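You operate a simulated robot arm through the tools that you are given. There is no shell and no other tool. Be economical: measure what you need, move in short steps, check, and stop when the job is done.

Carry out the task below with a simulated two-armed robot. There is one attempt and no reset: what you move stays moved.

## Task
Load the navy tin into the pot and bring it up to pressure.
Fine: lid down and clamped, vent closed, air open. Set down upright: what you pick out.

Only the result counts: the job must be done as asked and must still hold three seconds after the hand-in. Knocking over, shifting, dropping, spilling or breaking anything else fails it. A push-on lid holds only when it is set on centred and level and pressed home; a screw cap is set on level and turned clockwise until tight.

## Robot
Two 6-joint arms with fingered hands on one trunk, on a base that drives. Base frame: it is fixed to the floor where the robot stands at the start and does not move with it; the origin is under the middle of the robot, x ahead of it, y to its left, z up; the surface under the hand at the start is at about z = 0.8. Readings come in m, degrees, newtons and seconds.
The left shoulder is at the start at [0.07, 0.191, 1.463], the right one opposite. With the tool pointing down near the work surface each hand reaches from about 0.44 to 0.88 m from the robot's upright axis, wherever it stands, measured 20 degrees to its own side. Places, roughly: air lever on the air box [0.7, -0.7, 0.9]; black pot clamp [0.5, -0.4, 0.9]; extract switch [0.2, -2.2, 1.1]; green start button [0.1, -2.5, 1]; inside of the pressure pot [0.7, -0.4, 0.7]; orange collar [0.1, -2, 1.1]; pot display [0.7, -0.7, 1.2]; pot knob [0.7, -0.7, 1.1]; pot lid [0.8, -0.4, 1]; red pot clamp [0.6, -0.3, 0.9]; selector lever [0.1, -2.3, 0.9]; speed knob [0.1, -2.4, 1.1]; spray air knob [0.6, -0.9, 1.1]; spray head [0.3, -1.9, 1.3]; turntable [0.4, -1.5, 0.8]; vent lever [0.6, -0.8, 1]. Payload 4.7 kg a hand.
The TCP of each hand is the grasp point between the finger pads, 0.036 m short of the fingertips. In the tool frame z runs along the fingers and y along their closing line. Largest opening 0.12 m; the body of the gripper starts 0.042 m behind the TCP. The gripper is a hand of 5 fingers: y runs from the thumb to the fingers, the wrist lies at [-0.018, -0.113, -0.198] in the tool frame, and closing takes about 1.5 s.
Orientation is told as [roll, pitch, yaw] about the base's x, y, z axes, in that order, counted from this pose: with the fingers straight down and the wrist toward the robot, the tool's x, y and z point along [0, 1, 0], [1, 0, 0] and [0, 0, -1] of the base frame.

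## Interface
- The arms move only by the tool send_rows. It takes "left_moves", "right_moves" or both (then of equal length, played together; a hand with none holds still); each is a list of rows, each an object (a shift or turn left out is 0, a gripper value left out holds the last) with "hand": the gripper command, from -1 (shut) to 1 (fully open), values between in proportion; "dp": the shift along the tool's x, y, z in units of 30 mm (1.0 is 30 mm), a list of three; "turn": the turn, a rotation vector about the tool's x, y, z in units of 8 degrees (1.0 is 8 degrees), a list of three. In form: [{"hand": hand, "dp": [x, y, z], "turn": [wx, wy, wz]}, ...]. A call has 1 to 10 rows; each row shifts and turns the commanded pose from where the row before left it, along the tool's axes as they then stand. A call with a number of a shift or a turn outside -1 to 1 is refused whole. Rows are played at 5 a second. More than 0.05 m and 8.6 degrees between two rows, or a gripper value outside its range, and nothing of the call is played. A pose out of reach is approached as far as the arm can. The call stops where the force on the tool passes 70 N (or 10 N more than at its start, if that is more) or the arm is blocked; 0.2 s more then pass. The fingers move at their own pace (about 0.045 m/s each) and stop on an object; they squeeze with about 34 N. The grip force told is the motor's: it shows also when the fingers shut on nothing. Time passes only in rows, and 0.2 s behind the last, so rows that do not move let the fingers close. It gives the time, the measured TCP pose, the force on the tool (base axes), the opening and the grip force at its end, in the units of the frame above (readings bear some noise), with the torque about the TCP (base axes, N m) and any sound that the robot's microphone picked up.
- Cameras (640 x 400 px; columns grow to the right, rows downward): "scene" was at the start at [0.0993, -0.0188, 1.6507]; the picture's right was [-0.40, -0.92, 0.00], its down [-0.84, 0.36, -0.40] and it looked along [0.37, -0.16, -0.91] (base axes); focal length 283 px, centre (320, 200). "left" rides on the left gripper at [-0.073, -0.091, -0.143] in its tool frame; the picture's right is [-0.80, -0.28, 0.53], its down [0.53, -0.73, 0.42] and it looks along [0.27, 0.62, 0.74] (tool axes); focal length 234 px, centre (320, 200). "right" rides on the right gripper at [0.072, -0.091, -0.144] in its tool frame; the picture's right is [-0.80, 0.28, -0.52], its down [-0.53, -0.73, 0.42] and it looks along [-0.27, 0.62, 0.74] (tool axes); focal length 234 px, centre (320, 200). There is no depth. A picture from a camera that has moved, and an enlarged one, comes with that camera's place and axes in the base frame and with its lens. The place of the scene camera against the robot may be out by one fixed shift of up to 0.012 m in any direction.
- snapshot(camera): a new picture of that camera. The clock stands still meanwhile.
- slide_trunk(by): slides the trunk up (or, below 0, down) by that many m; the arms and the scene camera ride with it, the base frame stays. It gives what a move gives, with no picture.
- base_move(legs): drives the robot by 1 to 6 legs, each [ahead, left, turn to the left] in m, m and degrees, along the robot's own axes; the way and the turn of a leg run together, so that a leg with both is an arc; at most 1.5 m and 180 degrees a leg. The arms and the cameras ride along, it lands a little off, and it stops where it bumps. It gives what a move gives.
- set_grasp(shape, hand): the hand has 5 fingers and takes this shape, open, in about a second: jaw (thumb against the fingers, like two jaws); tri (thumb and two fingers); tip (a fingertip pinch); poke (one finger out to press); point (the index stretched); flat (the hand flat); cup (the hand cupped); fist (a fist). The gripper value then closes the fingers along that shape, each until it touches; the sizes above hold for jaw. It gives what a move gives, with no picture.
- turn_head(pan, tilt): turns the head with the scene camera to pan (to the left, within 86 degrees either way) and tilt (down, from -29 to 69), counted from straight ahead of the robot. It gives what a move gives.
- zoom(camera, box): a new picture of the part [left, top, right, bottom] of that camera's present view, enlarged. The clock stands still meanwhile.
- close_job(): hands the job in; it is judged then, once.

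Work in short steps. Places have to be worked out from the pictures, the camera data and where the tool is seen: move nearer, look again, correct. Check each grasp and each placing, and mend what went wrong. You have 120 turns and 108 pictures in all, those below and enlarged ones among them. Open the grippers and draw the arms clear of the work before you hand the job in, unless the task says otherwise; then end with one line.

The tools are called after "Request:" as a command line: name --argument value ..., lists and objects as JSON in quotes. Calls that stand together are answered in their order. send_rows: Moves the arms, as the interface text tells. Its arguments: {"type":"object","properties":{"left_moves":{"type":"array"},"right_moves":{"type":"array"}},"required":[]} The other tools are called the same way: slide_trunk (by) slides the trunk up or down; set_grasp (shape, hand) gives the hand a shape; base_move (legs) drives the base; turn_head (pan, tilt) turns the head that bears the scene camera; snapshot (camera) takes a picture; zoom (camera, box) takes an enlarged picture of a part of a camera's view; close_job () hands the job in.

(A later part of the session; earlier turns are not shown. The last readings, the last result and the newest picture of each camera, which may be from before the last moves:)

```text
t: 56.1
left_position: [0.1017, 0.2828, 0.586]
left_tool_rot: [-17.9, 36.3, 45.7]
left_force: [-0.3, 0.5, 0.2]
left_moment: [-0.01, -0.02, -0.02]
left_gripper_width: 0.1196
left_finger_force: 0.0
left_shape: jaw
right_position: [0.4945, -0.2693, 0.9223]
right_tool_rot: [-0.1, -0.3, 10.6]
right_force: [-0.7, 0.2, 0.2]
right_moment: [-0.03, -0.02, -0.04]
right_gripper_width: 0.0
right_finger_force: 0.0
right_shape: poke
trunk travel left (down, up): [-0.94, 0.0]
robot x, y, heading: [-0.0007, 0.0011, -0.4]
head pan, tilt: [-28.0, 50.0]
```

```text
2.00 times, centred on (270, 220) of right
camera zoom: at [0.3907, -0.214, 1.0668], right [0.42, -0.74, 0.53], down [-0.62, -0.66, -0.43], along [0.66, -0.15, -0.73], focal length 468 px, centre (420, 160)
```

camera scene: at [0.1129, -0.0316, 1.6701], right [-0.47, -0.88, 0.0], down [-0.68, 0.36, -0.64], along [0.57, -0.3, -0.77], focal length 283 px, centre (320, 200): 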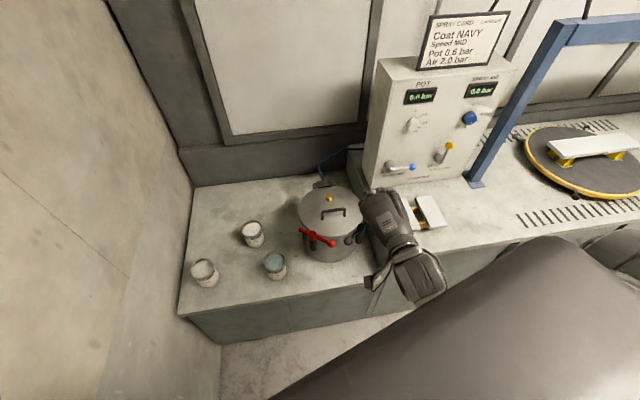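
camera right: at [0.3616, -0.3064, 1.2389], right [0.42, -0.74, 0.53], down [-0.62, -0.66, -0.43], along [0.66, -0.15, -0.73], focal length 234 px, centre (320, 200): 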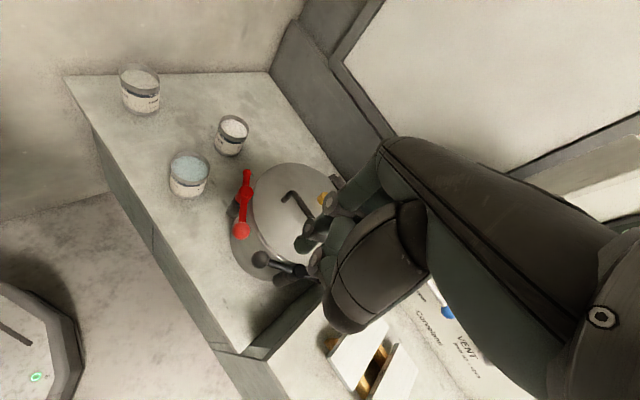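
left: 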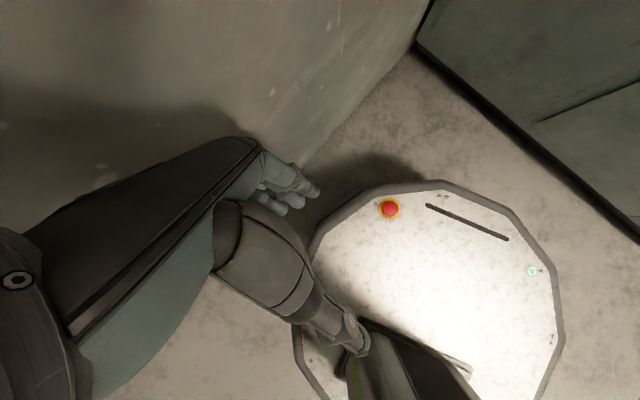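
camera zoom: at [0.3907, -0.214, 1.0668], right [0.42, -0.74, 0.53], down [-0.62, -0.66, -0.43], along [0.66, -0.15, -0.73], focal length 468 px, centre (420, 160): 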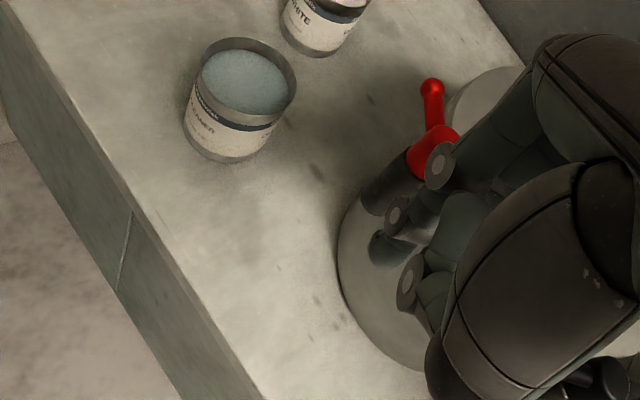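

The red bar hasn't turned and I felt no force, so the finger may have passed over the ball. Looking closer.

Request:
zoom --camera "scene" --box '[310, 210, 370, 260]'

Request:
snapshot --camera "left"

```text
8.00 times, centred on (340, 235) of scene
camera zoom: at [0.1123, -0.0304, 1.6702], right [-0.47, -0.88, 0.0], down [-0.68, 0.36, -0.64], along [0.57, -0.3, -0.77], focal length 2267 px, centre (160, -80)
```

zoom: 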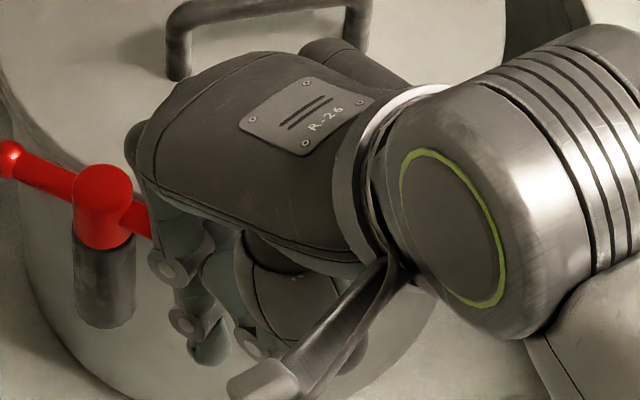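

```text
40 pictures are left
camera left: at [0.1347, 0.2799, 0.7681], right [0.4, -0.92, -0.04], down [-0.92, -0.4, -0.02], along [0.01, 0.04, -1.0], focal length 234 px, centre (320, 200)
```

left: 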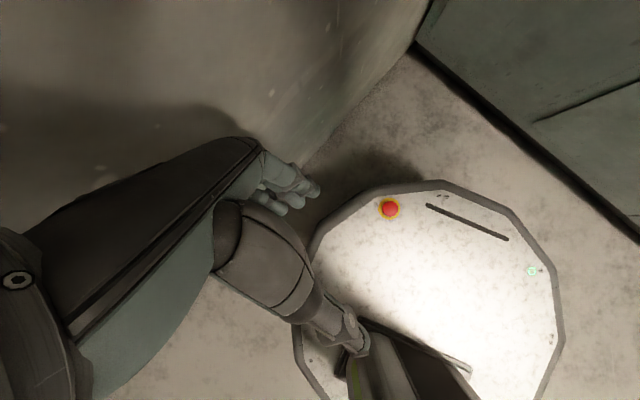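

The finger likely skimmed over the ball. I'll lift, return to the gap, and go about 2.5 cm deeper before pushing.

Request:
send_rows --right_moves '[{"dp": [0, 0, -1]}, {"dp": [0, 0, -1]}, {"dp": [-0.75, 0.07, 0]}, {"dp": [-0.75, 0.07, 0]}, {"dp": [-0.7, 0.06, 0]}, {}, {"dp": [0, 0, 0.95]}, {"dp": [0, 0, 0.95]}, {"dp": [0, 0, 0.95]}, {}]'

```text
t: 58.4
left_position: [0.1011, 0.2853, 0.5844]
left_tool_rot: [-18.2, 36.2, 45.5]
left_force: [0.1, -0.2, -0.7]
left_moment: [-0.02, 0.01, 0.0]
left_gripper_width: 0.1199
left_finger_force: 0.2
left_shape: jaw
right_position: [0.5105, -0.3289, 0.9002]
right_tool_rot: [0.2, -0.5, 10.7]
right_force: [-8.7, 20.3, 25.1]
right_moment: [0.15, 0.53, -0.34]
right_gripper_width: 0.0
right_finger_force: 0.0
right_shape: poke
trunk travel left (down, up): [-0.94, 0.0]
robot x, y, heading: [0.0012, 0.0051, -0.1]
head pan, tilt: [-28.0, 50.0]
```

A digit is touching the black handle (force +y and up). I'll ease up a centimetre and push slowly toward +y along the red ball's arc.

Request:
send_rows --right_moves '[{"dp": [0.1, 0, -0.4]}, {}, {"dp": [0.25, 0, 0]}, {"dp": [0.25, 0, 0]}, {"dp": [0.25, -0.03, 0]}]'

```text
t: 59.5
left_position: [0.1025, 0.2822, 0.5844]
left_tool_rot: [-17.8, 36.4, 45.7]
left_force: [-0.1, -0.6, 0.0]
left_moment: [0.01, -0.01, -0.01]
left_gripper_width: 0.1199
left_finger_force: 0.0
left_shape: jaw
right_position: [0.5076, -0.3088, 0.9094]
right_tool_rot: [-0.1, -0.3, 10.6]
right_force: [-0.8, 1.1, -0.3]
right_moment: [-0.03, 0.0, 0.05]
right_gripper_width: 0.0
right_finger_force: 0.1
right_shape: poke
trunk travel left (down, up): [-0.94, 0.0]
robot x, y, heading: [-0.0011, 0.001, 0.0]
head pan, tilt: [-28.0, 50.0]
```

Request:
zoom --camera "right" --box '[200, 120, 400, 280]'

```text
2.50 times, centred on (300, 200) of right
camera zoom: at [0.4038, -0.2543, 1.0536], right [0.42, -0.74, 0.53], down [-0.62, -0.66, -0.43], along [0.66, -0.15, -0.73], focal length 585 px, centre (370, 200)
```

zoom: 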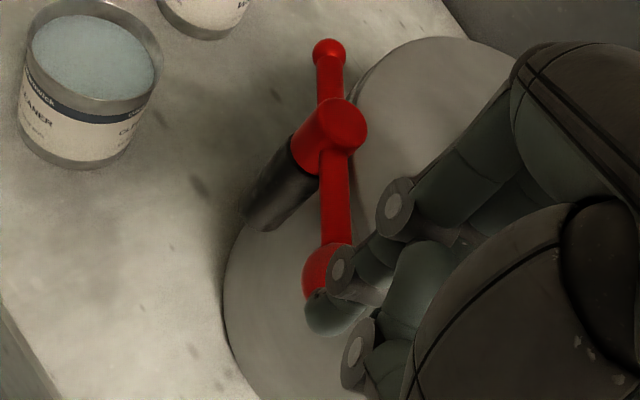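

The tip is touching but sits too far outside the ball. I'll step around behind it, toward the pot side, and push along the arc.

Request:
send_rows --right_moves '[{"dp": [-0.57, 0.16, -0.27]}, {"dp": [0, 0.2, 0]}, {"dp": [0.19, 0.24, 0]}, {}, {"dp": [0.37, -0.37, 0]}, {"dp": [0.45, -0.19, 0]}, {"dp": [0.49, -0.09, 0]}]'

Request:
zoom --camera "right" --box '[200, 120, 400, 280]'

```text
t: 61.1
left_position: [0.1026, 0.2826, 0.5855]
left_tool_rot: [-17.9, 36.2, 45.7]
left_force: [0.2, 0.3, 0.1]
left_moment: [-0.01, 0.03, -0.01]
left_gripper_width: 0.1201
left_finger_force: 0.0
left_shape: jaw
right_position: [0.5008, -0.2813, 0.9177]
right_tool_rot: [0.1, -0.3, 10.5]
right_force: [-0.7, -0.1, -1.0]
right_moment: [0.01, -0.02, 0.02]
right_gripper_width: 0.0
right_finger_force: 0.2
right_shape: poke
trunk travel left (down, up): [-0.94, 0.0]
robot x, y, heading: [0.0019, -0.0027, -0.3]
head pan, tilt: [-28.0, 50.0]
```

```text
2.50 times, centred on (300, 200) of right
camera zoom: at [0.3978, -0.2263, 1.0621], right [0.42, -0.74, 0.53], down [-0.62, -0.66, -0.43], along [0.66, -0.15, -0.73], focal length 585 px, centre (370, 200)
```

zoom: 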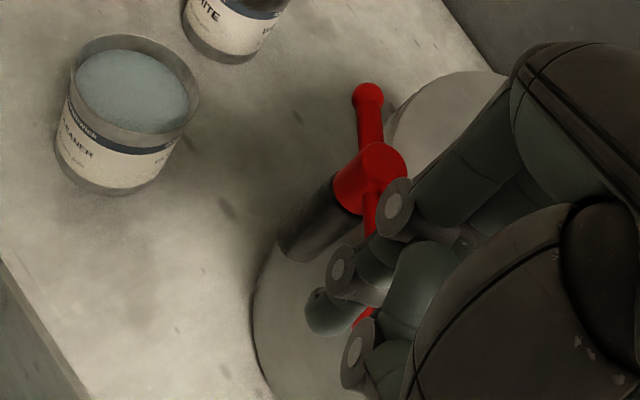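

The finger passed over again. I'll return to the gap at the lower height (tip ≈0.844), where the touch was real, and push straight at the ball.

Request:
send_rows --right_moves '[{"dp": [0, 0, -1]}, {"dp": [0, 0, -1]}, {"dp": [-0.85, 0, 0]}, {"dp": [-0.8, 0, 0]}, {}, {"dp": [0, 0, 0.9]}, {"dp": [0, 0, 0.9]}, {"dp": [0, 0, 0.65]}, {}, {"dp": [0.4, 0.2, 0]}]'

Request:
send_rows --right_moves '[{"dp": [0.3, 0.1, 0]}, {"dp": [0.3, 0.05, 0]}]'

Request:
zoom --camera "right" --box '[200, 120, 400, 280]'

```text
t: 63.4
left_position: [0.1031, 0.2829, 0.5857]
left_tool_rot: [-17.8, 36.3, 45.7]
left_force: [0.2, -0.7, -0.1]
left_moment: [-0.03, 0.02, 0.0]
left_gripper_width: 0.12
left_finger_force: 0.1
left_shape: jaw
right_position: [0.5137, -0.3186, 0.9037]
right_tool_rot: [0.0, -0.2, 10.5]
right_force: [0.3, 0.2, 0.4]
right_moment: [-0.01, 0.04, 0.01]
right_gripper_width: 0.0
right_finger_force: 0.0
right_shape: poke
trunk travel left (down, up): [-0.94, 0.0]
robot x, y, heading: [0.0002, 0.0025, -0.3]
head pan, tilt: [-28.0, 50.0]
```

```text
t: 64.0
left_position: [0.1031, 0.2826, 0.5855]
left_tool_rot: [-17.8, 36.3, 45.7]
left_force: [0.2, -0.4, -0.3]
left_moment: [0.01, -0.01, -0.01]
left_gripper_width: 0.1199
left_finger_force: 0.0
left_shape: jaw
right_position: [0.5141, -0.2993, 0.9039]
right_tool_rot: [0.0, -0.3, 10.6]
right_force: [-0.6, 0.2, -0.1]
right_moment: [-0.03, 0.01, 0.0]
right_gripper_width: 0.0002
right_finger_force: 0.1
right_shape: poke
trunk travel left (down, up): [-0.94, 0.0]
robot x, y, heading: [-0.001, 0.0019, -0.2]
head pan, tilt: [-28.0, 50.0]
```

```text
2.50 times, centred on (300, 200) of right
camera zoom: at [0.4111, -0.2442, 1.048], right [0.42, -0.74, 0.53], down [-0.62, -0.66, -0.43], along [0.66, -0.15, -0.73], focal length 585 px, centre (370, 200)
```

zoom: 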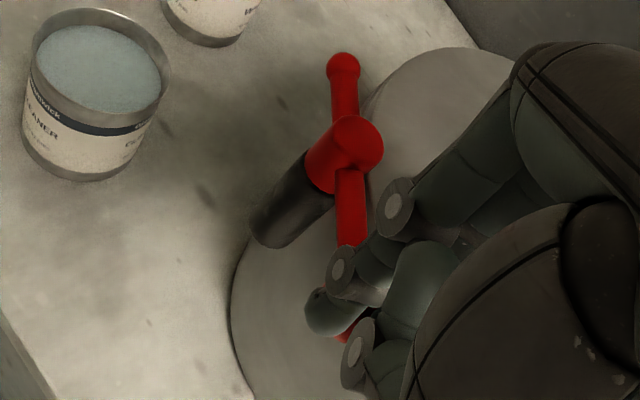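

The readings don't settle the heights. I'll lower straight down here in small steps to find real contact with the ball.

Request:
send_rows --right_moves '[{"dp": [0, 0, 0.25]}, {}]'

Request:
send_rows --right_moves '[{"dp": [0, 0, 0.25]}, {}]'

Request:
send_rows --right_moves '[{"dp": [0, 0, 0.25]}, {}]'

```text
t: 64.5
left_position: [0.1014, 0.2826, 0.586]
left_tool_rot: [-18.0, 36.3, 45.6]
left_force: [-0.8, -0.4, -0.3]
left_moment: [-0.01, -0.02, 0.02]
left_gripper_width: 0.1198
left_finger_force: 0.0
left_shape: jaw
right_position: [0.5115, -0.2999, 0.9002]
right_tool_rot: [-0.1, -0.6, 10.6]
right_force: [-11.0, -9.3, 29.1]
right_moment: [-0.45, -0.13, -0.15]
right_gripper_width: 0.0
right_finger_force: 0.1
right_shape: poke
trunk travel left (down, up): [-0.94, 0.0]
robot x, y, heading: [0.0009, -0.0012, -0.4]
head pan, tilt: [-28.0, 50.0]
```

```text
t: 65.2
left_position: [0.1022, 0.2824, 0.5855]
left_tool_rot: [-18.0, 36.2, 45.8]
left_force: [1.3, 0.2, 0.6]
left_moment: [0.0, -0.01, 0.01]
left_gripper_width: 0.1198
left_finger_force: 0.0
left_shape: jaw
right_position: [0.5116, -0.2984, 0.8867]
right_tool_rot: [0.1, 0.1, 10.6]
right_force: [-11.1, -4.5, 16.3]
right_moment: [-0.09, 0.04, -0.05]
right_gripper_width: 0.0001
right_finger_force: 0.1
right_shape: poke
trunk travel left (down, up): [-0.94, 0.0]
robot x, y, heading: [0.0021, -0.0051, -0.3]
head pan, tilt: [-28.0, 50.0]
```

```text
t: 65.8
left_position: [0.1016, 0.2823, 0.5849]
left_tool_rot: [-18.0, 36.1, 45.6]
left_force: [-0.7, -0.3, 0.0]
left_moment: [0.01, -0.03, 0.0]
left_gripper_width: 0.1199
left_finger_force: 0.1
left_shape: jaw
right_position: [0.5113, -0.2991, 0.8834]
right_tool_rot: [0.0, -0.3, 10.6]
right_force: [-11.8, -5.1, 21.5]
right_moment: [-0.15, -0.02, -0.02]
right_gripper_width: 0.0
right_finger_force: 0.1
right_shape: poke
trunk travel left (down, up): [-0.94, 0.0]
robot x, y, heading: [-0.0017, 0.0028, -0.2]
head pan, tilt: [-28.0, 50.0]
```

Now it's clear: ball-top contact came at TCP z≈0.902, so the poke tip is only 36 mm beyond the TCP and nearly on its axis. I'll push the red bar from its pot side, between hub and ball, away from the black handle.

Request:
send_rows --right_moves '[{"dp": [0, 0, -1]}, {"dp": [0, 0, -1]}, {"dp": [0, 0, -0.5]}, {"dp": [-0.3, 0.98, 0]}, {"dp": [-0.3, 0.98, 0]}, {}, {"dp": [0, 0, 0.9]}, {"dp": [0, 0, 0.85]}, {}]'

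Request:
send_rows --right_moves '[{"dp": [0, 0, 0.3]}, {"dp": [0, 0, 0.25]}, {}]'

Request:
zoom --camera "right" --box '[200, 120, 400, 280]'

```text
t: 67.8
left_position: [0.1035, 0.2816, 0.5852]
left_tool_rot: [-17.9, 36.2, 45.7]
left_force: [-0.2, -0.2, 0.3]
left_moment: [-0.02, 0.0, 0.01]
left_gripper_width: 0.1199
left_finger_force: 0.0
left_shape: jaw
right_position: [0.5745, -0.3057, 0.9025]
right_tool_rot: [0.0, -0.2, 10.6]
right_force: [-0.3, -1.3, -0.5]
right_moment: [-0.01, -0.04, 0.01]
right_gripper_width: 0.0001
right_finger_force: 0.2
right_shape: poke
trunk travel left (down, up): [-0.94, 0.0]
robot x, y, heading: [0.0037, -0.0023, -0.1]
head pan, tilt: [-28.0, 50.0]
```

```text
t: 68.5
left_position: [0.1028, 0.2832, 0.5858]
left_tool_rot: [-17.9, 36.4, 45.7]
left_force: [-1.8, 0.5, 0.0]
left_moment: [-0.01, 0.03, 0.02]
left_gripper_width: 0.1197
left_finger_force: 0.1
left_shape: jaw
right_position: [0.5756, -0.3048, 0.888]
right_tool_rot: [-0.1, -0.4, 10.6]
right_force: [0.2, -0.5, 5.7]
right_moment: [-0.11, -0.02, 0.0]
right_gripper_width: 0.0002
right_finger_force: 0.0
right_shape: poke
trunk travel left (down, up): [-0.94, 0.0]
robot x, y, heading: [-0.0024, -0.0003, -0.1]
head pan, tilt: [-28.0, 50.0]
```

```text
2.50 times, centred on (300, 200) of right
camera zoom: at [0.4728, -0.2501, 1.0318], right [0.42, -0.74, 0.53], down [-0.62, -0.66, -0.43], along [0.66, -0.15, -0.73], focal length 585 px, centre (370, 200)
```

zoom: 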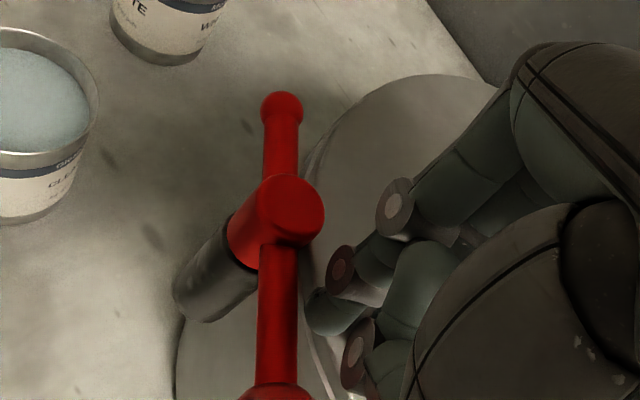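

The tip sits beside the bar, just touching the lid. I'll lift 3 mm and sweep the bar clockwise along its arc.

Request:
send_rows --right_moves '[{"dp": [0, 0, -0.1]}, {"dp": [0.29, -0.39, 0]}, {"dp": [0.29, -0.39, 0]}, {"dp": [0.49, -0.08, 0]}, {"dp": [0.48, 0.09, 0]}]'

Request:
zoom --camera "right" --box '[160, 100, 400, 280]'

```text
t: 69.8
left_position: [0.1013, 0.284, 0.5855]
left_tool_rot: [-17.9, 36.3, 45.8]
left_force: [0.3, 0.3, 0.1]
left_moment: [0.02, -0.03, 0.02]
left_gripper_width: 0.1201
left_finger_force: 0.0
left_shape: jaw
right_position: [0.5434, -0.2643, 0.89]
right_tool_rot: [0.0, -0.2, 10.6]
right_force: [0.2, -0.3, -0.6]
right_moment: [-0.01, 0.03, 0.01]
right_gripper_width: 0.0
right_finger_force: 0.0
right_shape: poke
trunk travel left (down, up): [-0.94, 0.0]
robot x, y, heading: [0.0019, 0.0006, 0.0]
head pan, tilt: [-28.0, 50.0]
```

```text
2.22 times, centred on (280, 190) of right
camera zoom: at [0.4411, -0.2092, 1.0347], right [0.42, -0.74, 0.53], down [-0.62, -0.66, -0.43], along [0.66, -0.15, -0.74], focal length 520 px, centre (409, 222)
```

zoom: 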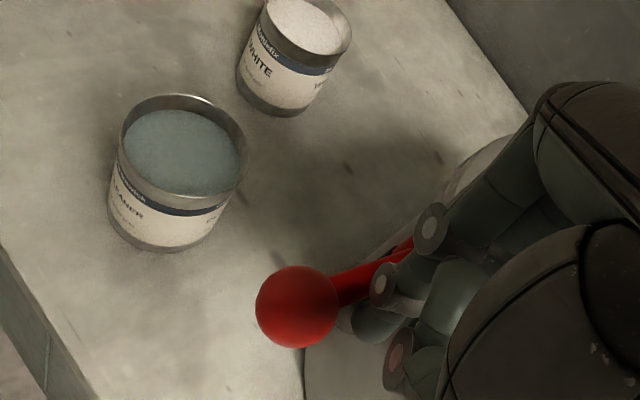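

The clamp is rotating. I'll continue the sweep until it meets resistance.

Request:
send_rows --right_moves '[{"dp": [0.42, 0.25, 0]}, {"dp": [0.24, 0.28, 0]}, {"dp": [0.2, 0.4, 0]}, {}]'

Request:
zoom --camera "right" --box '[160, 100, 400, 280]'

Request:
zoom --camera "scene" --box '[280, 170, 400, 260]'

```text
t: 70.8
left_position: [0.1021, 0.2827, 0.5864]
left_tool_rot: [-18.1, 36.0, 45.5]
left_force: [-0.2, -0.1, -0.2]
left_moment: [-0.02, 0.0, 0.01]
left_gripper_width: 0.1198
left_finger_force: 0.0
left_shape: jaw
right_position: [0.5619, -0.2393, 0.8926]
right_tool_rot: [-0.2, -0.2, 10.5]
right_force: [-34.0, -23.6, 17.4]
right_moment: [-0.63, 0.77, 0.05]
right_gripper_width: 0.0001
right_finger_force: 0.2
right_shape: poke
trunk travel left (down, up): [-0.94, 0.0]
robot x, y, heading: [0.0007, 0.0013, -0.2]
head pan, tilt: [-28.0, 50.0]
```

```text
2.22 times, centred on (280, 190) of right
camera zoom: at [0.4583, -0.1832, 1.0361], right [0.42, -0.74, 0.53], down [-0.62, -0.66, -0.43], along [0.66, -0.15, -0.73], focal length 520 px, centre (409, 222)
```

zoom: 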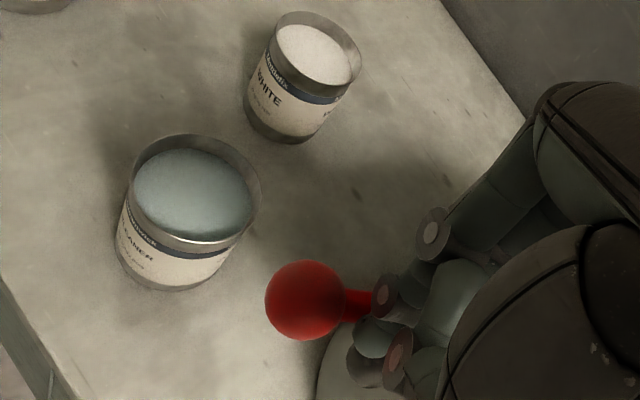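

```text
4.44 times, centred on (340, 215) of scene
camera zoom: at [0.105, -0.0349, 1.6708], right [-0.47, -0.88, 0.0], down [-0.67, 0.36, -0.65], along [0.57, -0.3, -0.76], focal length 1260 px, centre (231, 133)
```

zoom: 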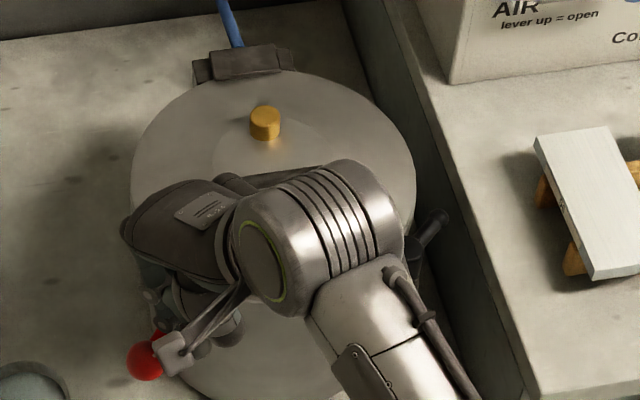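

The red clamp reached its stop at about 40 N, with the ball pointing outward at ~122° and the short arm over the lid. I'll back off, lift, close the hand into a plain jaw paddle and yaw it to ~60° for the mirrored push on the black clamp.

Request:
send_rows --right_moves '[{"dp": [-0.5, -0.4, -0.1]}, {"dp": [0, 0, -1]}, {"dp": [0, 0, -1]}, {"dp": [0, 0, -1]}, {"dp": [-1, -0.5, -0.3]}, {"dp": [-1, -0.5, 0], "turn": [0, 0, -0.8]}, {"turn": [0, 0, -1]}, {"turn": [0, 0, -1]}, {"turn": [0, 0, -1]}, {"turn": [0, 0, -1]}]'

Request:
set_grasp --hand "right" --shape "jaw"

Request:
send_rows --right_moves '[{"hand": -1, "turn": [0, 0, -1]}, {"turn": [0, 0, -0.4]}, {}, {}, {}, {}, {}, {}, {}, {}]'

Request:
snapshot --camera "right"

Request:
zoom --camera "scene" --box '[270, 160, 410, 270]'

```text
t: 73.0
left_position: [0.1025, 0.2825, 0.5853]
left_tool_rot: [-17.8, 36.3, 45.7]
left_force: [0.6, 0.3, 0.4]
left_moment: [-0.01, 0.01, -0.01]
left_gripper_width: 0.1199
left_finger_force: 0.1
left_shape: jaw
right_position: [0.5395, -0.3153, 0.9923]
right_tool_rot: [-0.1, -0.1, 49.1]
right_force: [-0.3, -0.5, -0.4]
right_moment: [-0.01, 0.02, -0.01]
right_gripper_width: 0.0002
right_finger_force: 0.1
right_shape: poke
trunk travel left (down, up): [-0.94, 0.0]
robot x, y, heading: [0.0023, -0.0008, -0.2]
head pan, tilt: [-28.0, 50.0]
```

```text
t: 73.8
left_position: [0.1033, 0.2833, 0.5849]
left_tool_rot: [-18.0, 36.3, 45.7]
left_force: [0.3, 0.0, 0.1]
left_moment: [0.01, -0.01, -0.02]
left_gripper_width: 0.1198
left_finger_force: 0.1
left_shape: jaw
right_position: [0.5384, -0.3163, 0.9932]
right_tool_rot: [-0.1, -0.2, 49.1]
right_force: [0.0, 0.2, -0.3]
right_moment: [0.0, 0.02, -0.01]
right_gripper_width: 0.1197
right_finger_force: 0.1
right_shape: jaw
trunk travel left (down, up): [-0.94, 0.0]
robot x, y, heading: [0.003, -0.0004, -0.2]
head pan, tilt: [-28.0, 50.0]
```

```text
t: 76.0
left_position: [0.1035, 0.2834, 0.5854]
left_tool_rot: [-17.9, 36.2, 45.7]
left_force: [0.3, -0.5, 0.2]
left_moment: [-0.01, -0.01, 0.02]
left_gripper_width: 0.12
left_finger_force: 0.1
left_shape: jaw
right_position: [0.5382, -0.3162, 0.9919]
right_tool_rot: [-0.1, -0.2, 60.2]
right_force: [0.3, -0.2, -0.6]
right_moment: [0.0, 0.0, 0.02]
right_gripper_width: 0.0
right_finger_force: 34.2
right_shape: jaw
trunk travel left (down, up): [-0.94, 0.0]
robot x, y, heading: [-0.0005, -0.0016, -0.1]
head pan, tilt: [-28.0, 50.0]
```

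```text
32 pictures are left
camera right: at [0.4306, -0.3589, 1.136], right [0.83, -0.16, 0.53], down [0.1, -0.9, -0.43], along [0.54, 0.41, -0.73], focal length 234 px, centre (320, 200)
```

right: 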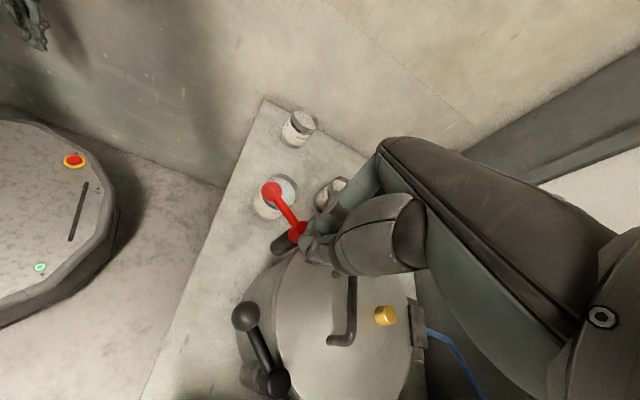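

```text
3.64 times, centred on (340, 215) of scene
camera zoom: at [0.113, -0.0319, 1.6701], right [-0.47, -0.88, 0.0], down [-0.68, 0.36, -0.64], along [0.57, -0.3, -0.77], focal length 1030 px, centre (247, 146)
```

zoom: 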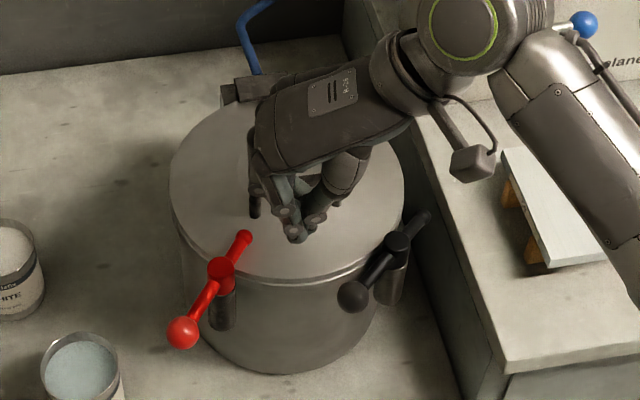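

Red is over the lid. The black ball is at (0.513, -0.356) with its hub at (0.537, -0.419). I'll lower beside it and push along its counter-clockwise arc.

Request:
send_rows --right_moves '[{"dp": [0, 0, 1]}, {"dp": [0, 0, 1]}, {"dp": [0, 0, 0.9]}, {"dp": [0, 0, 0.4]}, {}, {"dp": [0.06, -0.44, 0]}, {"dp": [0.51, -0.68, 0]}, {"dp": [0.27, -0.77, 0]}]'

Request:
snapshot --camera "right"

```text
t: 77.8
left_position: [0.1034, 0.2814, 0.5849]
left_tool_rot: [-17.9, 36.1, 45.7]
left_force: [-0.7, -0.4, -0.6]
left_moment: [-0.01, -0.03, 0.03]
left_gripper_width: 0.1198
left_finger_force: 0.1
left_shape: jaw
right_position: [0.4888, -0.3535, 0.8942]
right_tool_rot: [-0.3, -0.1, 60.2]
right_force: [0.5, 1.2, 1.6]
right_moment: [0.01, -0.06, 0.0]
right_gripper_width: 0.0002
right_finger_force: 34.0
right_shape: jaw
trunk travel left (down, up): [-0.94, 0.0]
robot x, y, heading: [0.0031, 0.0018, -0.1]
head pan, tilt: [-28.0, 50.0]
```

```text
30 pictures are left
camera right: at [0.3797, -0.3967, 1.0377], right [0.83, -0.16, 0.53], down [0.1, -0.9, -0.43], along [0.54, 0.41, -0.73], focal length 234 px, centre (320, 200)
```

right: 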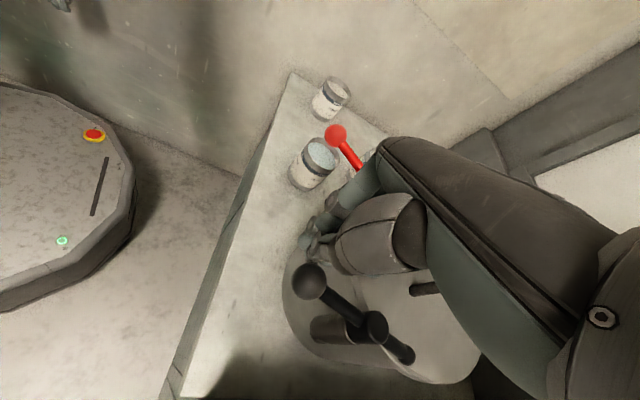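

The black bar is swinging. Continuing the arc to its stop.

Request:
send_rows --right_moves '[{"dp": [0, -0.77, 0]}, {"dp": [-0.23, -0.68, 0]}, {"dp": [-0.29, -0.4, 0]}, {"dp": [-0.3, -0.4, 0]}, {}]'

Request:
snapshot --camera "right"

```text
t: 79.0
left_position: [0.1014, 0.2846, 0.5859]
left_tool_rot: [-18.1, 36.3, 45.7]
left_force: [-0.6, -0.7, -0.6]
left_moment: [-0.03, 0.04, 0.02]
left_gripper_width: 0.1198
left_finger_force: 0.0
left_shape: jaw
right_position: [0.4764, -0.4213, 0.8937]
right_tool_rot: [-0.1, -0.2, 60.2]
right_force: [-16.3, 19.9, -2.8]
right_moment: [0.61, 0.67, 0.46]
right_gripper_width: 0.0003
right_finger_force: 34.1
right_shape: jaw
trunk travel left (down, up): [-0.94, 0.0]
robot x, y, heading: [0.0028, 0.0003, -0.4]
head pan, tilt: [-28.0, 50.0]
```

```text
29 pictures are left
camera right: at [0.3673, -0.4643, 1.0376], right [0.83, -0.16, 0.53], down [0.1, -0.9, -0.43], along [0.54, 0.41, -0.73], focal length 234 px, centre (320, 200)
```

right: 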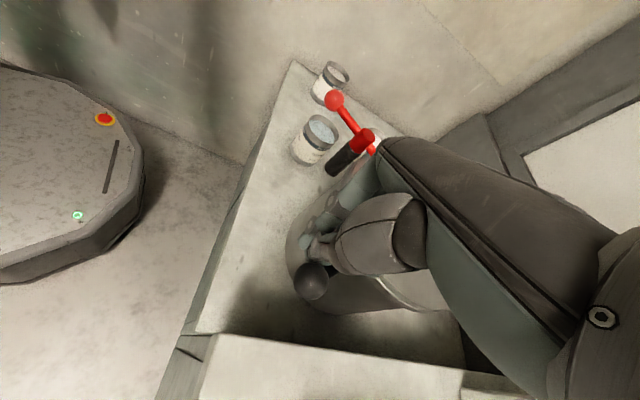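

Ball is near 202° with 26 N of resistance. I'll push slightly more to be sure it's at the stop.

Request:
send_rows --right_moves '[{"dp": [-0.25, -0.35, 0]}, {}]'

```text
t: 79.7
left_position: [0.1015, 0.2856, 0.5841]
left_tool_rot: [-18.4, 36.4, 45.4]
left_force: [0.6, 0.1, 0.0]
left_moment: [0.01, 0.0, 0.01]
left_gripper_width: 0.1196
left_finger_force: 0.0
left_shape: jaw
right_position: [0.4748, -0.4274, 0.8971]
right_tool_rot: [0.0, -0.5, 60.3]
right_force: [-25.8, 47.0, 2.2]
right_moment: [1.47, 0.91, 0.67]
right_gripper_width: 0.0
right_finger_force: 33.9
right_shape: jaw
trunk travel left (down, up): [-0.94, 0.0]
robot x, y, heading: [0.0027, -0.0021, -0.1]
head pan, tilt: [-28.0, 50.0]
```

That's a firm stop at 54 N. Backing off, lifting and inspecting.

Request:
send_rows --right_moves '[{"dp": [0.25, 0.7, 0]}, {"dp": [0, 0.3, -0.8]}, {"dp": [0, 0, -1]}, {"dp": [0, 0, -1]}, {"dp": [0, 0, -1]}, {"dp": [0.5, -0.5, -1]}, {"dp": [0.5, -0.7, 0]}, {"dp": [0.5, -0.7, 0]}]'

Request:
turn_head --pan -38 --tilt 38

Request:
snapshot --camera "scene"

```text
t: 81.5
left_position: [0.1024, 0.2827, 0.5859]
left_tool_rot: [-17.9, 36.1, 45.7]
left_force: [-0.3, -0.4, 0.2]
left_moment: [-0.01, 0.0, 0.0]
left_gripper_width: 0.1201
left_finger_force: 0.0
left_shape: jaw
right_position: [0.4169, -0.4343, 1.0367]
right_tool_rot: [-0.2, -0.3, 60.2]
right_force: [0.5, 0.2, 0.2]
right_moment: [-0.02, 0.0, 0.0]
right_gripper_width: 0.0
right_finger_force: 33.9
right_shape: jaw
trunk travel left (down, up): [-0.94, 0.0]
robot x, y, heading: [0.0014, 0.0006, -0.2]
head pan, tilt: [-28.0, 50.0]
```

```text
t: 82.2
left_position: [0.1027, 0.2836, 0.5851]
left_tool_rot: [-18.0, 36.3, 45.7]
left_force: [0.2, -0.2, -0.4]
left_moment: [-0.02, -0.01, 0.0]
left_gripper_width: 0.1199
left_finger_force: 0.0
left_shape: jaw
right_position: [0.4182, -0.4347, 1.0361]
right_tool_rot: [-0.2, -0.2, 60.2]
right_force: [0.3, 0.6, 0.2]
right_moment: [-0.02, -0.03, 0.0]
right_gripper_width: 0.0
right_finger_force: 34.0
right_shape: jaw
trunk travel left (down, up): [-0.94, 0.0]
robot x, y, heading: [-0.0039, 0.0016, -0.2]
head pan, tilt: [-38.0, 38.0]
```

```text
28 pictures are left
camera scene: at [0.113, -0.0486, 1.6872], right [-0.62, -0.79, 0.0], down [-0.48, 0.38, -0.79], along [0.62, -0.49, -0.62], focal length 283 px, centre (320, 200)
```

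scene: 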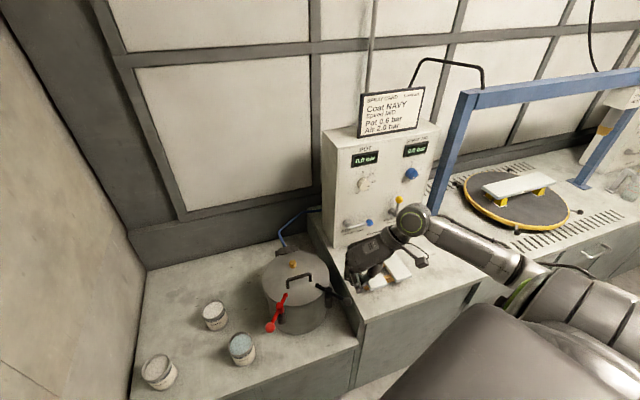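

Zooming in on the panel and the clamps.

Request:
zoom --camera "scene" --box '[315, 130, 445, 245]'

Request:
zoom --camera "scene" --box '[250, 240, 350, 340]'

```text
3.48 times, centred on (380, 188) of scene
camera zoom: at [0.113, -0.0486, 1.6872], right [-0.62, -0.79, 0.0], down [-0.48, 0.38, -0.79], along [0.62, -0.49, -0.62], focal length 986 px, centre (111, 244)
```

zoom: 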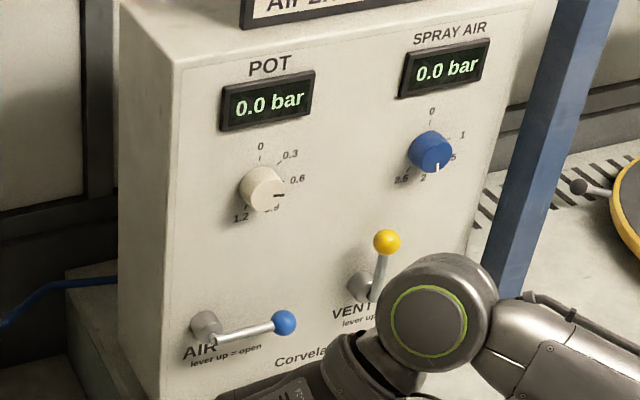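

```text
4.00 times, centred on (300, 290) of scene
camera zoom: at [0.113, -0.0486, 1.6872], right [-0.62, -0.79, 0.0], down [-0.48, 0.38, -0.79], along [0.62, -0.49, -0.62], focal length 1134 px, centre (400, -160)
```

zoom: 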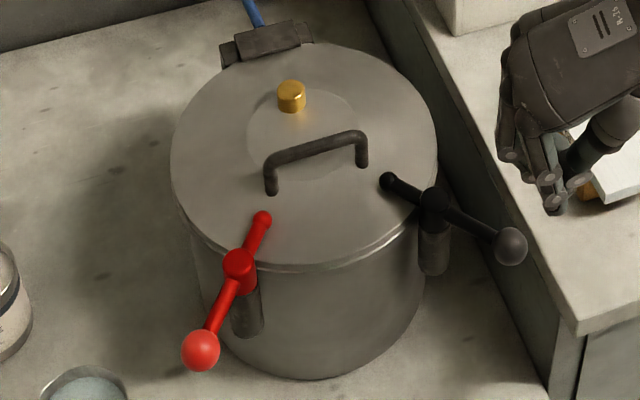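

Both clamps are across the lid. Next come the levers: close the vent (yellow, now up), then open the air (blue, now horizontal). I'll raise the hand, open it and yaw it to about -20° to face the panel.

Request:
send_rows --right_moves '[{"hand": 1, "dp": [0, 0, -1], "turn": [0, 0, 1]}, {"dp": [0, 0, -1], "turn": [0, 0, 1]}, {"dp": [0, 0, -1], "turn": [0, 0, 1]}, {"dp": [0, 0, -1], "turn": [0, 0, 1]}, {"dp": [0, 0, -1], "turn": [0, 0, 1]}, {"dp": [0, 0, -0.8], "turn": [0, 0, 1]}, {"turn": [0, 0, 1]}, {"turn": [0, 0, 1]}, {"turn": [0, 0, 1]}, {"turn": [0, 0, 1]}]'

Request:
send_rows --right_moves '[{"dp": [-1, 0.3, 0]}, {"dp": [-1, 0.3, 0]}, {"dp": [-1, 0.3, 0]}, {"dp": [-1, 0.3, 0]}, {"dp": [-1, 0.3, 0]}, {"dp": [-1, 0.3, 0]}, {"dp": [-1, 0.3, 0]}]'

Request:
snapshot --camera "right"

```text
t: 84.4
left_position: [0.1025, 0.2825, 0.585]
left_tool_rot: [-17.9, 36.3, 45.7]
left_force: [-0.1, -0.1, -0.3]
left_moment: [-0.01, 0.02, -0.04]
left_gripper_width: 0.1196
left_finger_force: 0.1
left_shape: jaw
right_position: [0.4408, -0.4529, 1.2034]
right_tool_rot: [0.2, -0.1, -19.9]
right_force: [-0.3, 0.1, 0.4]
right_moment: [-0.01, -0.03, 0.04]
right_gripper_width: 0.1201
right_finger_force: 0.1
right_shape: jaw
right hand out of reach, approached as far as the arm can: row 8, 9, 10
trunk travel left (down, up): [-0.94, 0.0]
robot x, y, heading: [-0.0007, 0.0018, -0.4]
head pan, tilt: [-38.0, 38.0]
```

```text
t: 86.0
left_position: [0.102, 0.2826, 0.5857]
left_tool_rot: [-17.9, 36.1, 45.7]
left_force: [-0.1, 0.4, -0.1]
left_moment: [-0.04, -0.03, 0.0]
left_gripper_width: 0.1196
left_finger_force: 0.2
left_shape: jaw
right_position: [0.435, -0.5978, 1.174]
right_tool_rot: [0.1, -0.3, -19.7]
right_force: [-0.5, 0.2, -0.1]
right_moment: [0.04, 0.0, -0.01]
right_gripper_width: 0.1198
right_finger_force: 0.0
right_shape: jaw
right hand out of reach, approached as far as the arm can: row 4, 5, 6, 7
trunk travel left (down, up): [-0.94, 0.0]
robot x, y, heading: [-0.0021, 0.0006, -0.2]
head pan, tilt: [-38.0, 38.0]
```

```text
25 pictures are left
camera right: at [0.3733, -0.4992, 1.3188], right [-0.01, -0.85, 0.52], down [-0.87, -0.25, -0.43], along [0.5, -0.46, -0.74], focal length 234 px, centre (320, 200)
```

right: 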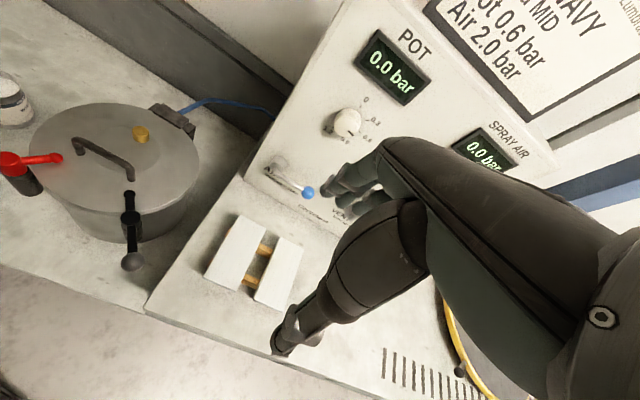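

The right arm is cramped at this bearing. I'll turn the base right 25°, slide 0.2 m right along the table and 0.08 m ahead, so the panel is in the right arm's comfortable sector.

Request:
base_move --legs '[[0, 0, -25], [0, -0.2, 0], [0.08, 0, 0]]'

Request:
turn_head --pan -22 --tilt 38

Request:
snapshot --camera "scene"

```text
t: 89.6
left_position: [0.1965, 0.0007, 0.5858]
left_tool_rot: [-18.1, 36.2, 20.6]
left_force: [0.1, -0.1, 0.4]
left_moment: [0.0, -0.03, 0.01]
left_gripper_width: 0.12
left_finger_force: 0.0
left_shape: jaw
right_position: [0.1232, -0.9363, 1.1777]
right_tool_rot: [0.2, -0.4, -44.7]
right_force: [-0.5, -0.3, 0.1]
right_moment: [-0.01, -0.03, -0.01]
right_gripper_width: 0.12
right_finger_force: 0.1
right_shape: jaw
trunk travel left (down, up): [-0.94, 0.0]
robot x, y, heading: [-0.0135, -0.2132, -25.2]
head pan, tilt: [-38.0, 38.0]
```

```text
t: 90.4
left_position: [0.1994, 0.0003, 0.5852]
left_tool_rot: [-17.7, 36.4, 20.9]
left_force: [0.0, 0.0, 0.4]
left_moment: [-0.01, 0.02, 0.02]
left_gripper_width: 0.1195
left_finger_force: 0.0
left_shape: jaw
right_position: [0.1298, -0.9398, 1.1734]
right_tool_rot: [0.3, -0.1, -44.7]
right_force: [0.3, -0.2, -0.7]
right_moment: [0.01, -0.02, -0.02]
right_gripper_width: 0.1202
right_finger_force: 0.0
right_shape: jaw
trunk travel left (down, up): [-0.94, 0.0]
robot x, y, heading: [-0.0144, -0.2113, -25.1]
head pan, tilt: [-22.0, 38.0]
```

```text
24 pictures are left
camera scene: at [0.0876, -0.295, 1.6869], right [-0.73, -0.68, 0.0], down [-0.42, 0.45, -0.79], along [0.53, -0.58, -0.62], focal length 283 px, centre (320, 200)
```

scene: 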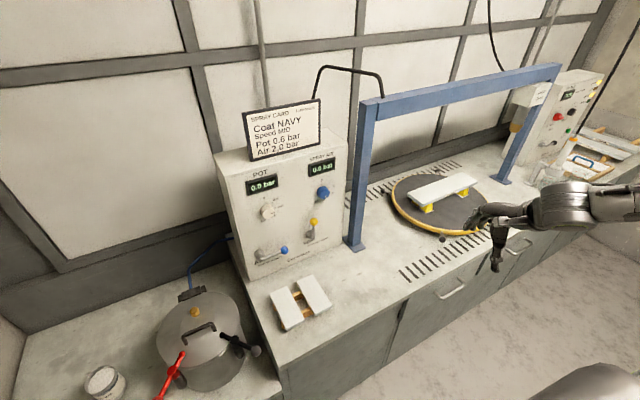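

Request:
zoom --camera "scene" --box '[210, 150, 350, 290]'

```text
2.86 times, centred on (280, 220) of scene
camera zoom: at [0.0876, -0.295, 1.6869], right [-0.73, -0.68, 0.0], down [-0.42, 0.45, -0.79], along [0.53, -0.58, -0.62], focal length 810 px, centre (434, 143)
```

zoom: 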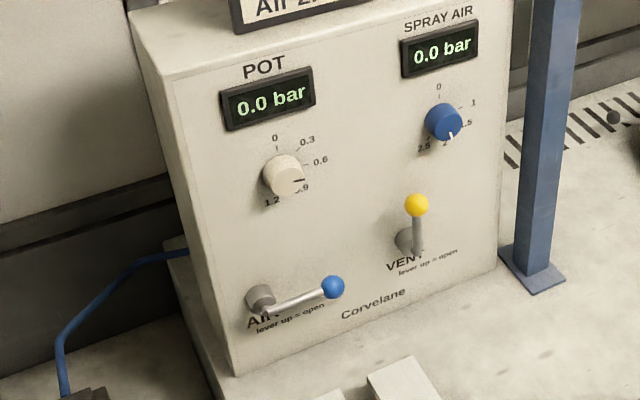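

From two camera positions I get: knob (0.672, -0.690, 1.10), blue ball (0.638, -0.713, 0.926), yellow ball (0.605, -0.830, 1.005). The panel normal points to about 158°. The knob seems set near 0.85, so I'll set it before opening the air. First I'm lowering the trunk so the hand can point at the panel.

Request:
slide_trunk --by -0.2

Request:
send_rows --right_moves '[{"hand": 0.4, "dp": [0, 0, -1], "turn": [0, 0, -0.9]}, {"dp": [0, 0, -1], "turn": [0, 0, -0.9]}, {"dp": [0, 0, -1], "turn": [0, 0, -0.9]}, {"dp": [0, 0, -1]}, {"dp": [0.6, 0.7, -0.3]}, {"dp": [0.6, 0.7, 0]}, {"dp": [0.6, 0.7, 0]}]'

```text
t: 92.5
left_position: [0.1988, 0.0003, 0.3861]
left_tool_rot: [-17.9, 36.2, 20.9]
left_force: [0.4, 0.7, -1.0]
left_moment: [0.01, 0.02, 0.02]
left_gripper_width: 0.1199
left_finger_force: 0.1
left_shape: jaw
right_position: [0.1286, -0.9388, 0.975]
right_tool_rot: [0.1, -0.1, -44.7]
right_force: [-0.7, 0.7, -0.3]
right_moment: [-0.01, 0.01, 0.01]
right_gripper_width: 0.1199
right_finger_force: 0.0
right_shape: jaw
trunk travel left (down, up): [-0.74, 0.2]
robot x, y, heading: [-0.0138, -0.2155, -25.2]
head pan, tilt: [-22.0, 38.0]
```

```text
t: 94.1
left_position: [0.1984, 0.0005, 0.3858]
left_tool_rot: [-17.9, 36.4, 20.8]
left_force: [0.7, -0.1, -0.3]
left_moment: [0.0, 0.0, -0.02]
left_gripper_width: 0.12
left_finger_force: 0.0
left_shape: jaw
right_position: [0.2274, -0.8673, 0.9893]
right_tool_rot: [-0.8, -2.2, -26.2]
right_force: [1.2, 0.2, 0.6]
right_moment: [0.03, 0.07, 0.01]
right_gripper_width: 0.0841
right_finger_force: 0.2
right_shape: jaw
right hand out of reach, approached as far as the arm can: row 1, 2, 3, 4, 7
trunk travel left (down, up): [-0.74, 0.2]
robot x, y, heading: [-0.016, -0.2154, -25.0]
head pan, tilt: [-22.0, 38.0]
```

Now I'll pitch the fingers toward the panel.

Request:
send_rows --right_moves '[{"turn": [-1, 0, 0]}, {"turn": [-1, 0, 0]}, {"turn": [-1, 0, 0]}, {"turn": [-1, 0, 0]}, {"turn": [-1, 0, 0]}, {"turn": [-1, 0, 0]}, {"turn": [-1, 0, 0]}, {"turn": [-1, 0, 0]}, {"turn": [-1, 0, 0]}]'

```text
t: 96.1
left_position: [0.1978, -0.0004, 0.3856]
left_tool_rot: [-17.9, 36.2, 20.8]
left_force: [0.8, 0.5, -0.6]
left_moment: [-0.01, -0.02, 0.02]
left_gripper_width: 0.12
left_finger_force: 0.1
left_shape: jaw
right_position: [0.249, -0.8676, 1.17]
right_tool_rot: [-2.6, -70.1, -23.8]
right_force: [0.2, 0.7, 1.1]
right_moment: [0.02, 0.01, 0.01]
right_gripper_width: 0.0841
right_finger_force: 0.0
right_shape: jaw
right hand out of reach, approached as far as the arm can: row 3, 4, 5, 6, 7, 8, 9
trunk travel left (down, up): [-0.74, 0.2]
robot x, y, heading: [-0.0122, -0.2114, -25.1]
head pan, tilt: [-22.0, 38.0]
```

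Pitch is good at -70°. Moving to a standoff in front of the pot knob.

Request:
send_rows --right_moves '[{"dp": [1, 0.15, 0.3]}, {"dp": [1, 0.15, 0.3]}, {"dp": [1, 0.15, 0.3]}, {"dp": [1, 0.15, 0.3]}, {"dp": [1, 0.15, 0.4]}, {"dp": [1, 0.15, 0.4]}, {"dp": [1, 0.15, 0.4]}, {"dp": [1, 0.15, 0.4]}, {"dp": [1, 0.15, 0.4]}, {"dp": [1, 0.15, 0.4]}]'

Request:
snapshot --camera "right"

```text
t: 98.3
left_position: [0.1987, 0.0007, 0.3857]
left_tool_rot: [-17.7, 36.3, 20.8]
left_force: [-0.6, -0.4, 0.0]
left_moment: [-0.04, -0.01, 0.02]
left_gripper_width: 0.1198
left_finger_force: 0.1
left_shape: jaw
right_position: [0.2521, -0.8481, 1.1719]
right_tool_rot: [-2.7, -69.9, -23.6]
right_force: [-0.7, -0.3, 0.0]
right_moment: [0.0, 0.02, 0.0]
right_gripper_width: 0.0838
right_finger_force: 0.0
right_shape: jaw
right hand out of reach, approached as far as the arm can: row 1, 2, 3, 4, 5, 6, 7, 8, 9, 10
trunk travel left (down, up): [-0.74, 0.2]
robot x, y, heading: [-0.007, -0.2117, -25.0]
head pan, tilt: [-22.0, 38.0]
```

```text
22 pictures are left
camera right: at [0.1353, -0.7099, 1.1347], right [-0.71, -0.54, 0.46], down [-0.11, -0.55, -0.83], along [0.7, -0.63, 0.33], focal length 234 px, centre (320, 200)
```

right: 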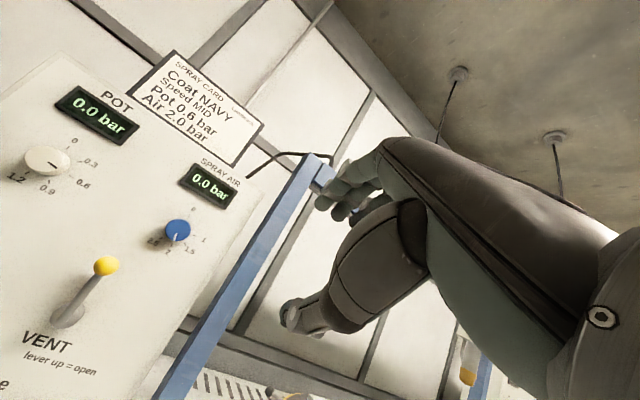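

Request:
zoom --camera "right" --box '[0, 80, 140, 210]'

Request:
send_rows --right_moves '[{"turn": [1, 0, 0]}, {"turn": [1, 0, 0]}, {"turn": [1, 0, 0]}, {"turn": [1, 0, 0]}, {"turn": [1, 0, 0]}, {}, {}]'

```text
3.08 times, centred on (70, 145) of right
camera zoom: at [0.1353, -0.7099, 1.1347], right [-0.71, -0.54, 0.46], down [-0.11, -0.55, -0.83], along [0.7, -0.63, 0.33], focal length 720 px, centre (1089, 369)
```

zoom: 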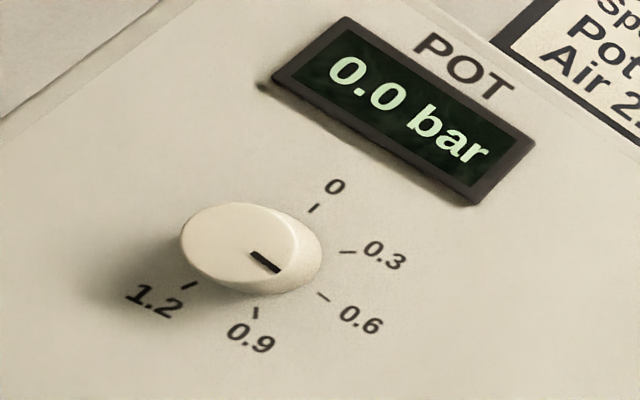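

```text
t: 99.9
left_position: [0.1989, 0.0003, 0.3859]
left_tool_rot: [-17.8, 36.3, 20.8]
left_force: [-0.7, 1.1, 0.3]
left_moment: [-0.01, -0.01, 0.0]
left_gripper_width: 0.12
left_finger_force: 0.0
left_shape: jaw
right_position: [0.268, -0.8317, 1.1615]
right_tool_rot: [-1.1, -30.0, -25.6]
right_force: [0.8, -0.2, 0.6]
right_moment: [-0.04, 0.04, 0.02]
right_gripper_width: 0.0841
right_finger_force: 0.0
right_shape: jaw
right hand out of reach, approached as far as the arm can: row 3, 4
trunk travel left (down, up): [-0.74, 0.2]
robot x, y, heading: [-0.0152, -0.2143, -25.0]
head pan, tilt: [-22.0, 38.0]
```

At higher resolution the pot knob pointer sits on 0.6, so it can stay for now. I'll do the levers with a closed hand, moving to a standoff just left of the yellow vent ball.

Request:
send_rows --right_moves '[{"hand": -1, "dp": [0.84, 0.39, 0.71]}, {"dp": [0.84, 0.39, 0.71]}, {"dp": [0.84, 0.39, 0.71]}, {"dp": [0.84, 0.39, 0.71]}, {"dp": [0.84, 0.39, 0.71]}, {"dp": [0.84, 0.39, 0.71]}, {"dp": [0.84, 0.39, 0.71]}, {"dp": [0.84, 0.39, 0.71]}, {}]'

Request:
snapshot --camera "right"

```text
t: 101.9
left_position: [0.1985, -0.0002, 0.3851]
left_tool_rot: [-17.7, 36.2, 20.7]
left_force: [0.2, 0.3, 0.1]
left_moment: [0.0, 0.01, -0.02]
left_gripper_width: 0.1199
left_finger_force: 0.1
left_shape: jaw
right_position: [0.3026, -0.8175, 1.1457]
right_tool_rot: [-1.0, -30.0, -25.6]
right_force: [0.9, 0.3, 0.6]
right_moment: [0.02, 0.0, 0.03]
right_gripper_width: 0.0
right_finger_force: 34.0
right_shape: jaw
right hand out of reach, approached as far as the arm can: row 2, 3, 4, 5, 6, 7, 8
trunk travel left (down, up): [-0.74, 0.2]
robot x, y, heading: [-0.0132, -0.2124, -24.9]
head pan, tilt: [-22.0, 38.0]
```

```text
20 pictures are left
camera right: at [0.2003, -0.685, 1.2247], right [-0.37, -0.7, 0.61], down [-0.62, -0.3, -0.73], along [0.69, -0.64, -0.32], focal length 234 px, centre (320, 200)
```

right: 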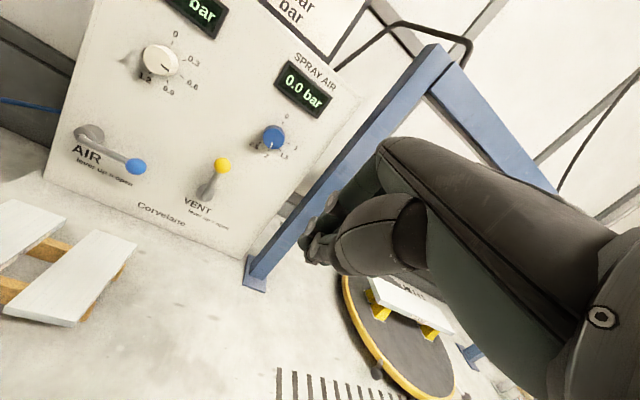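

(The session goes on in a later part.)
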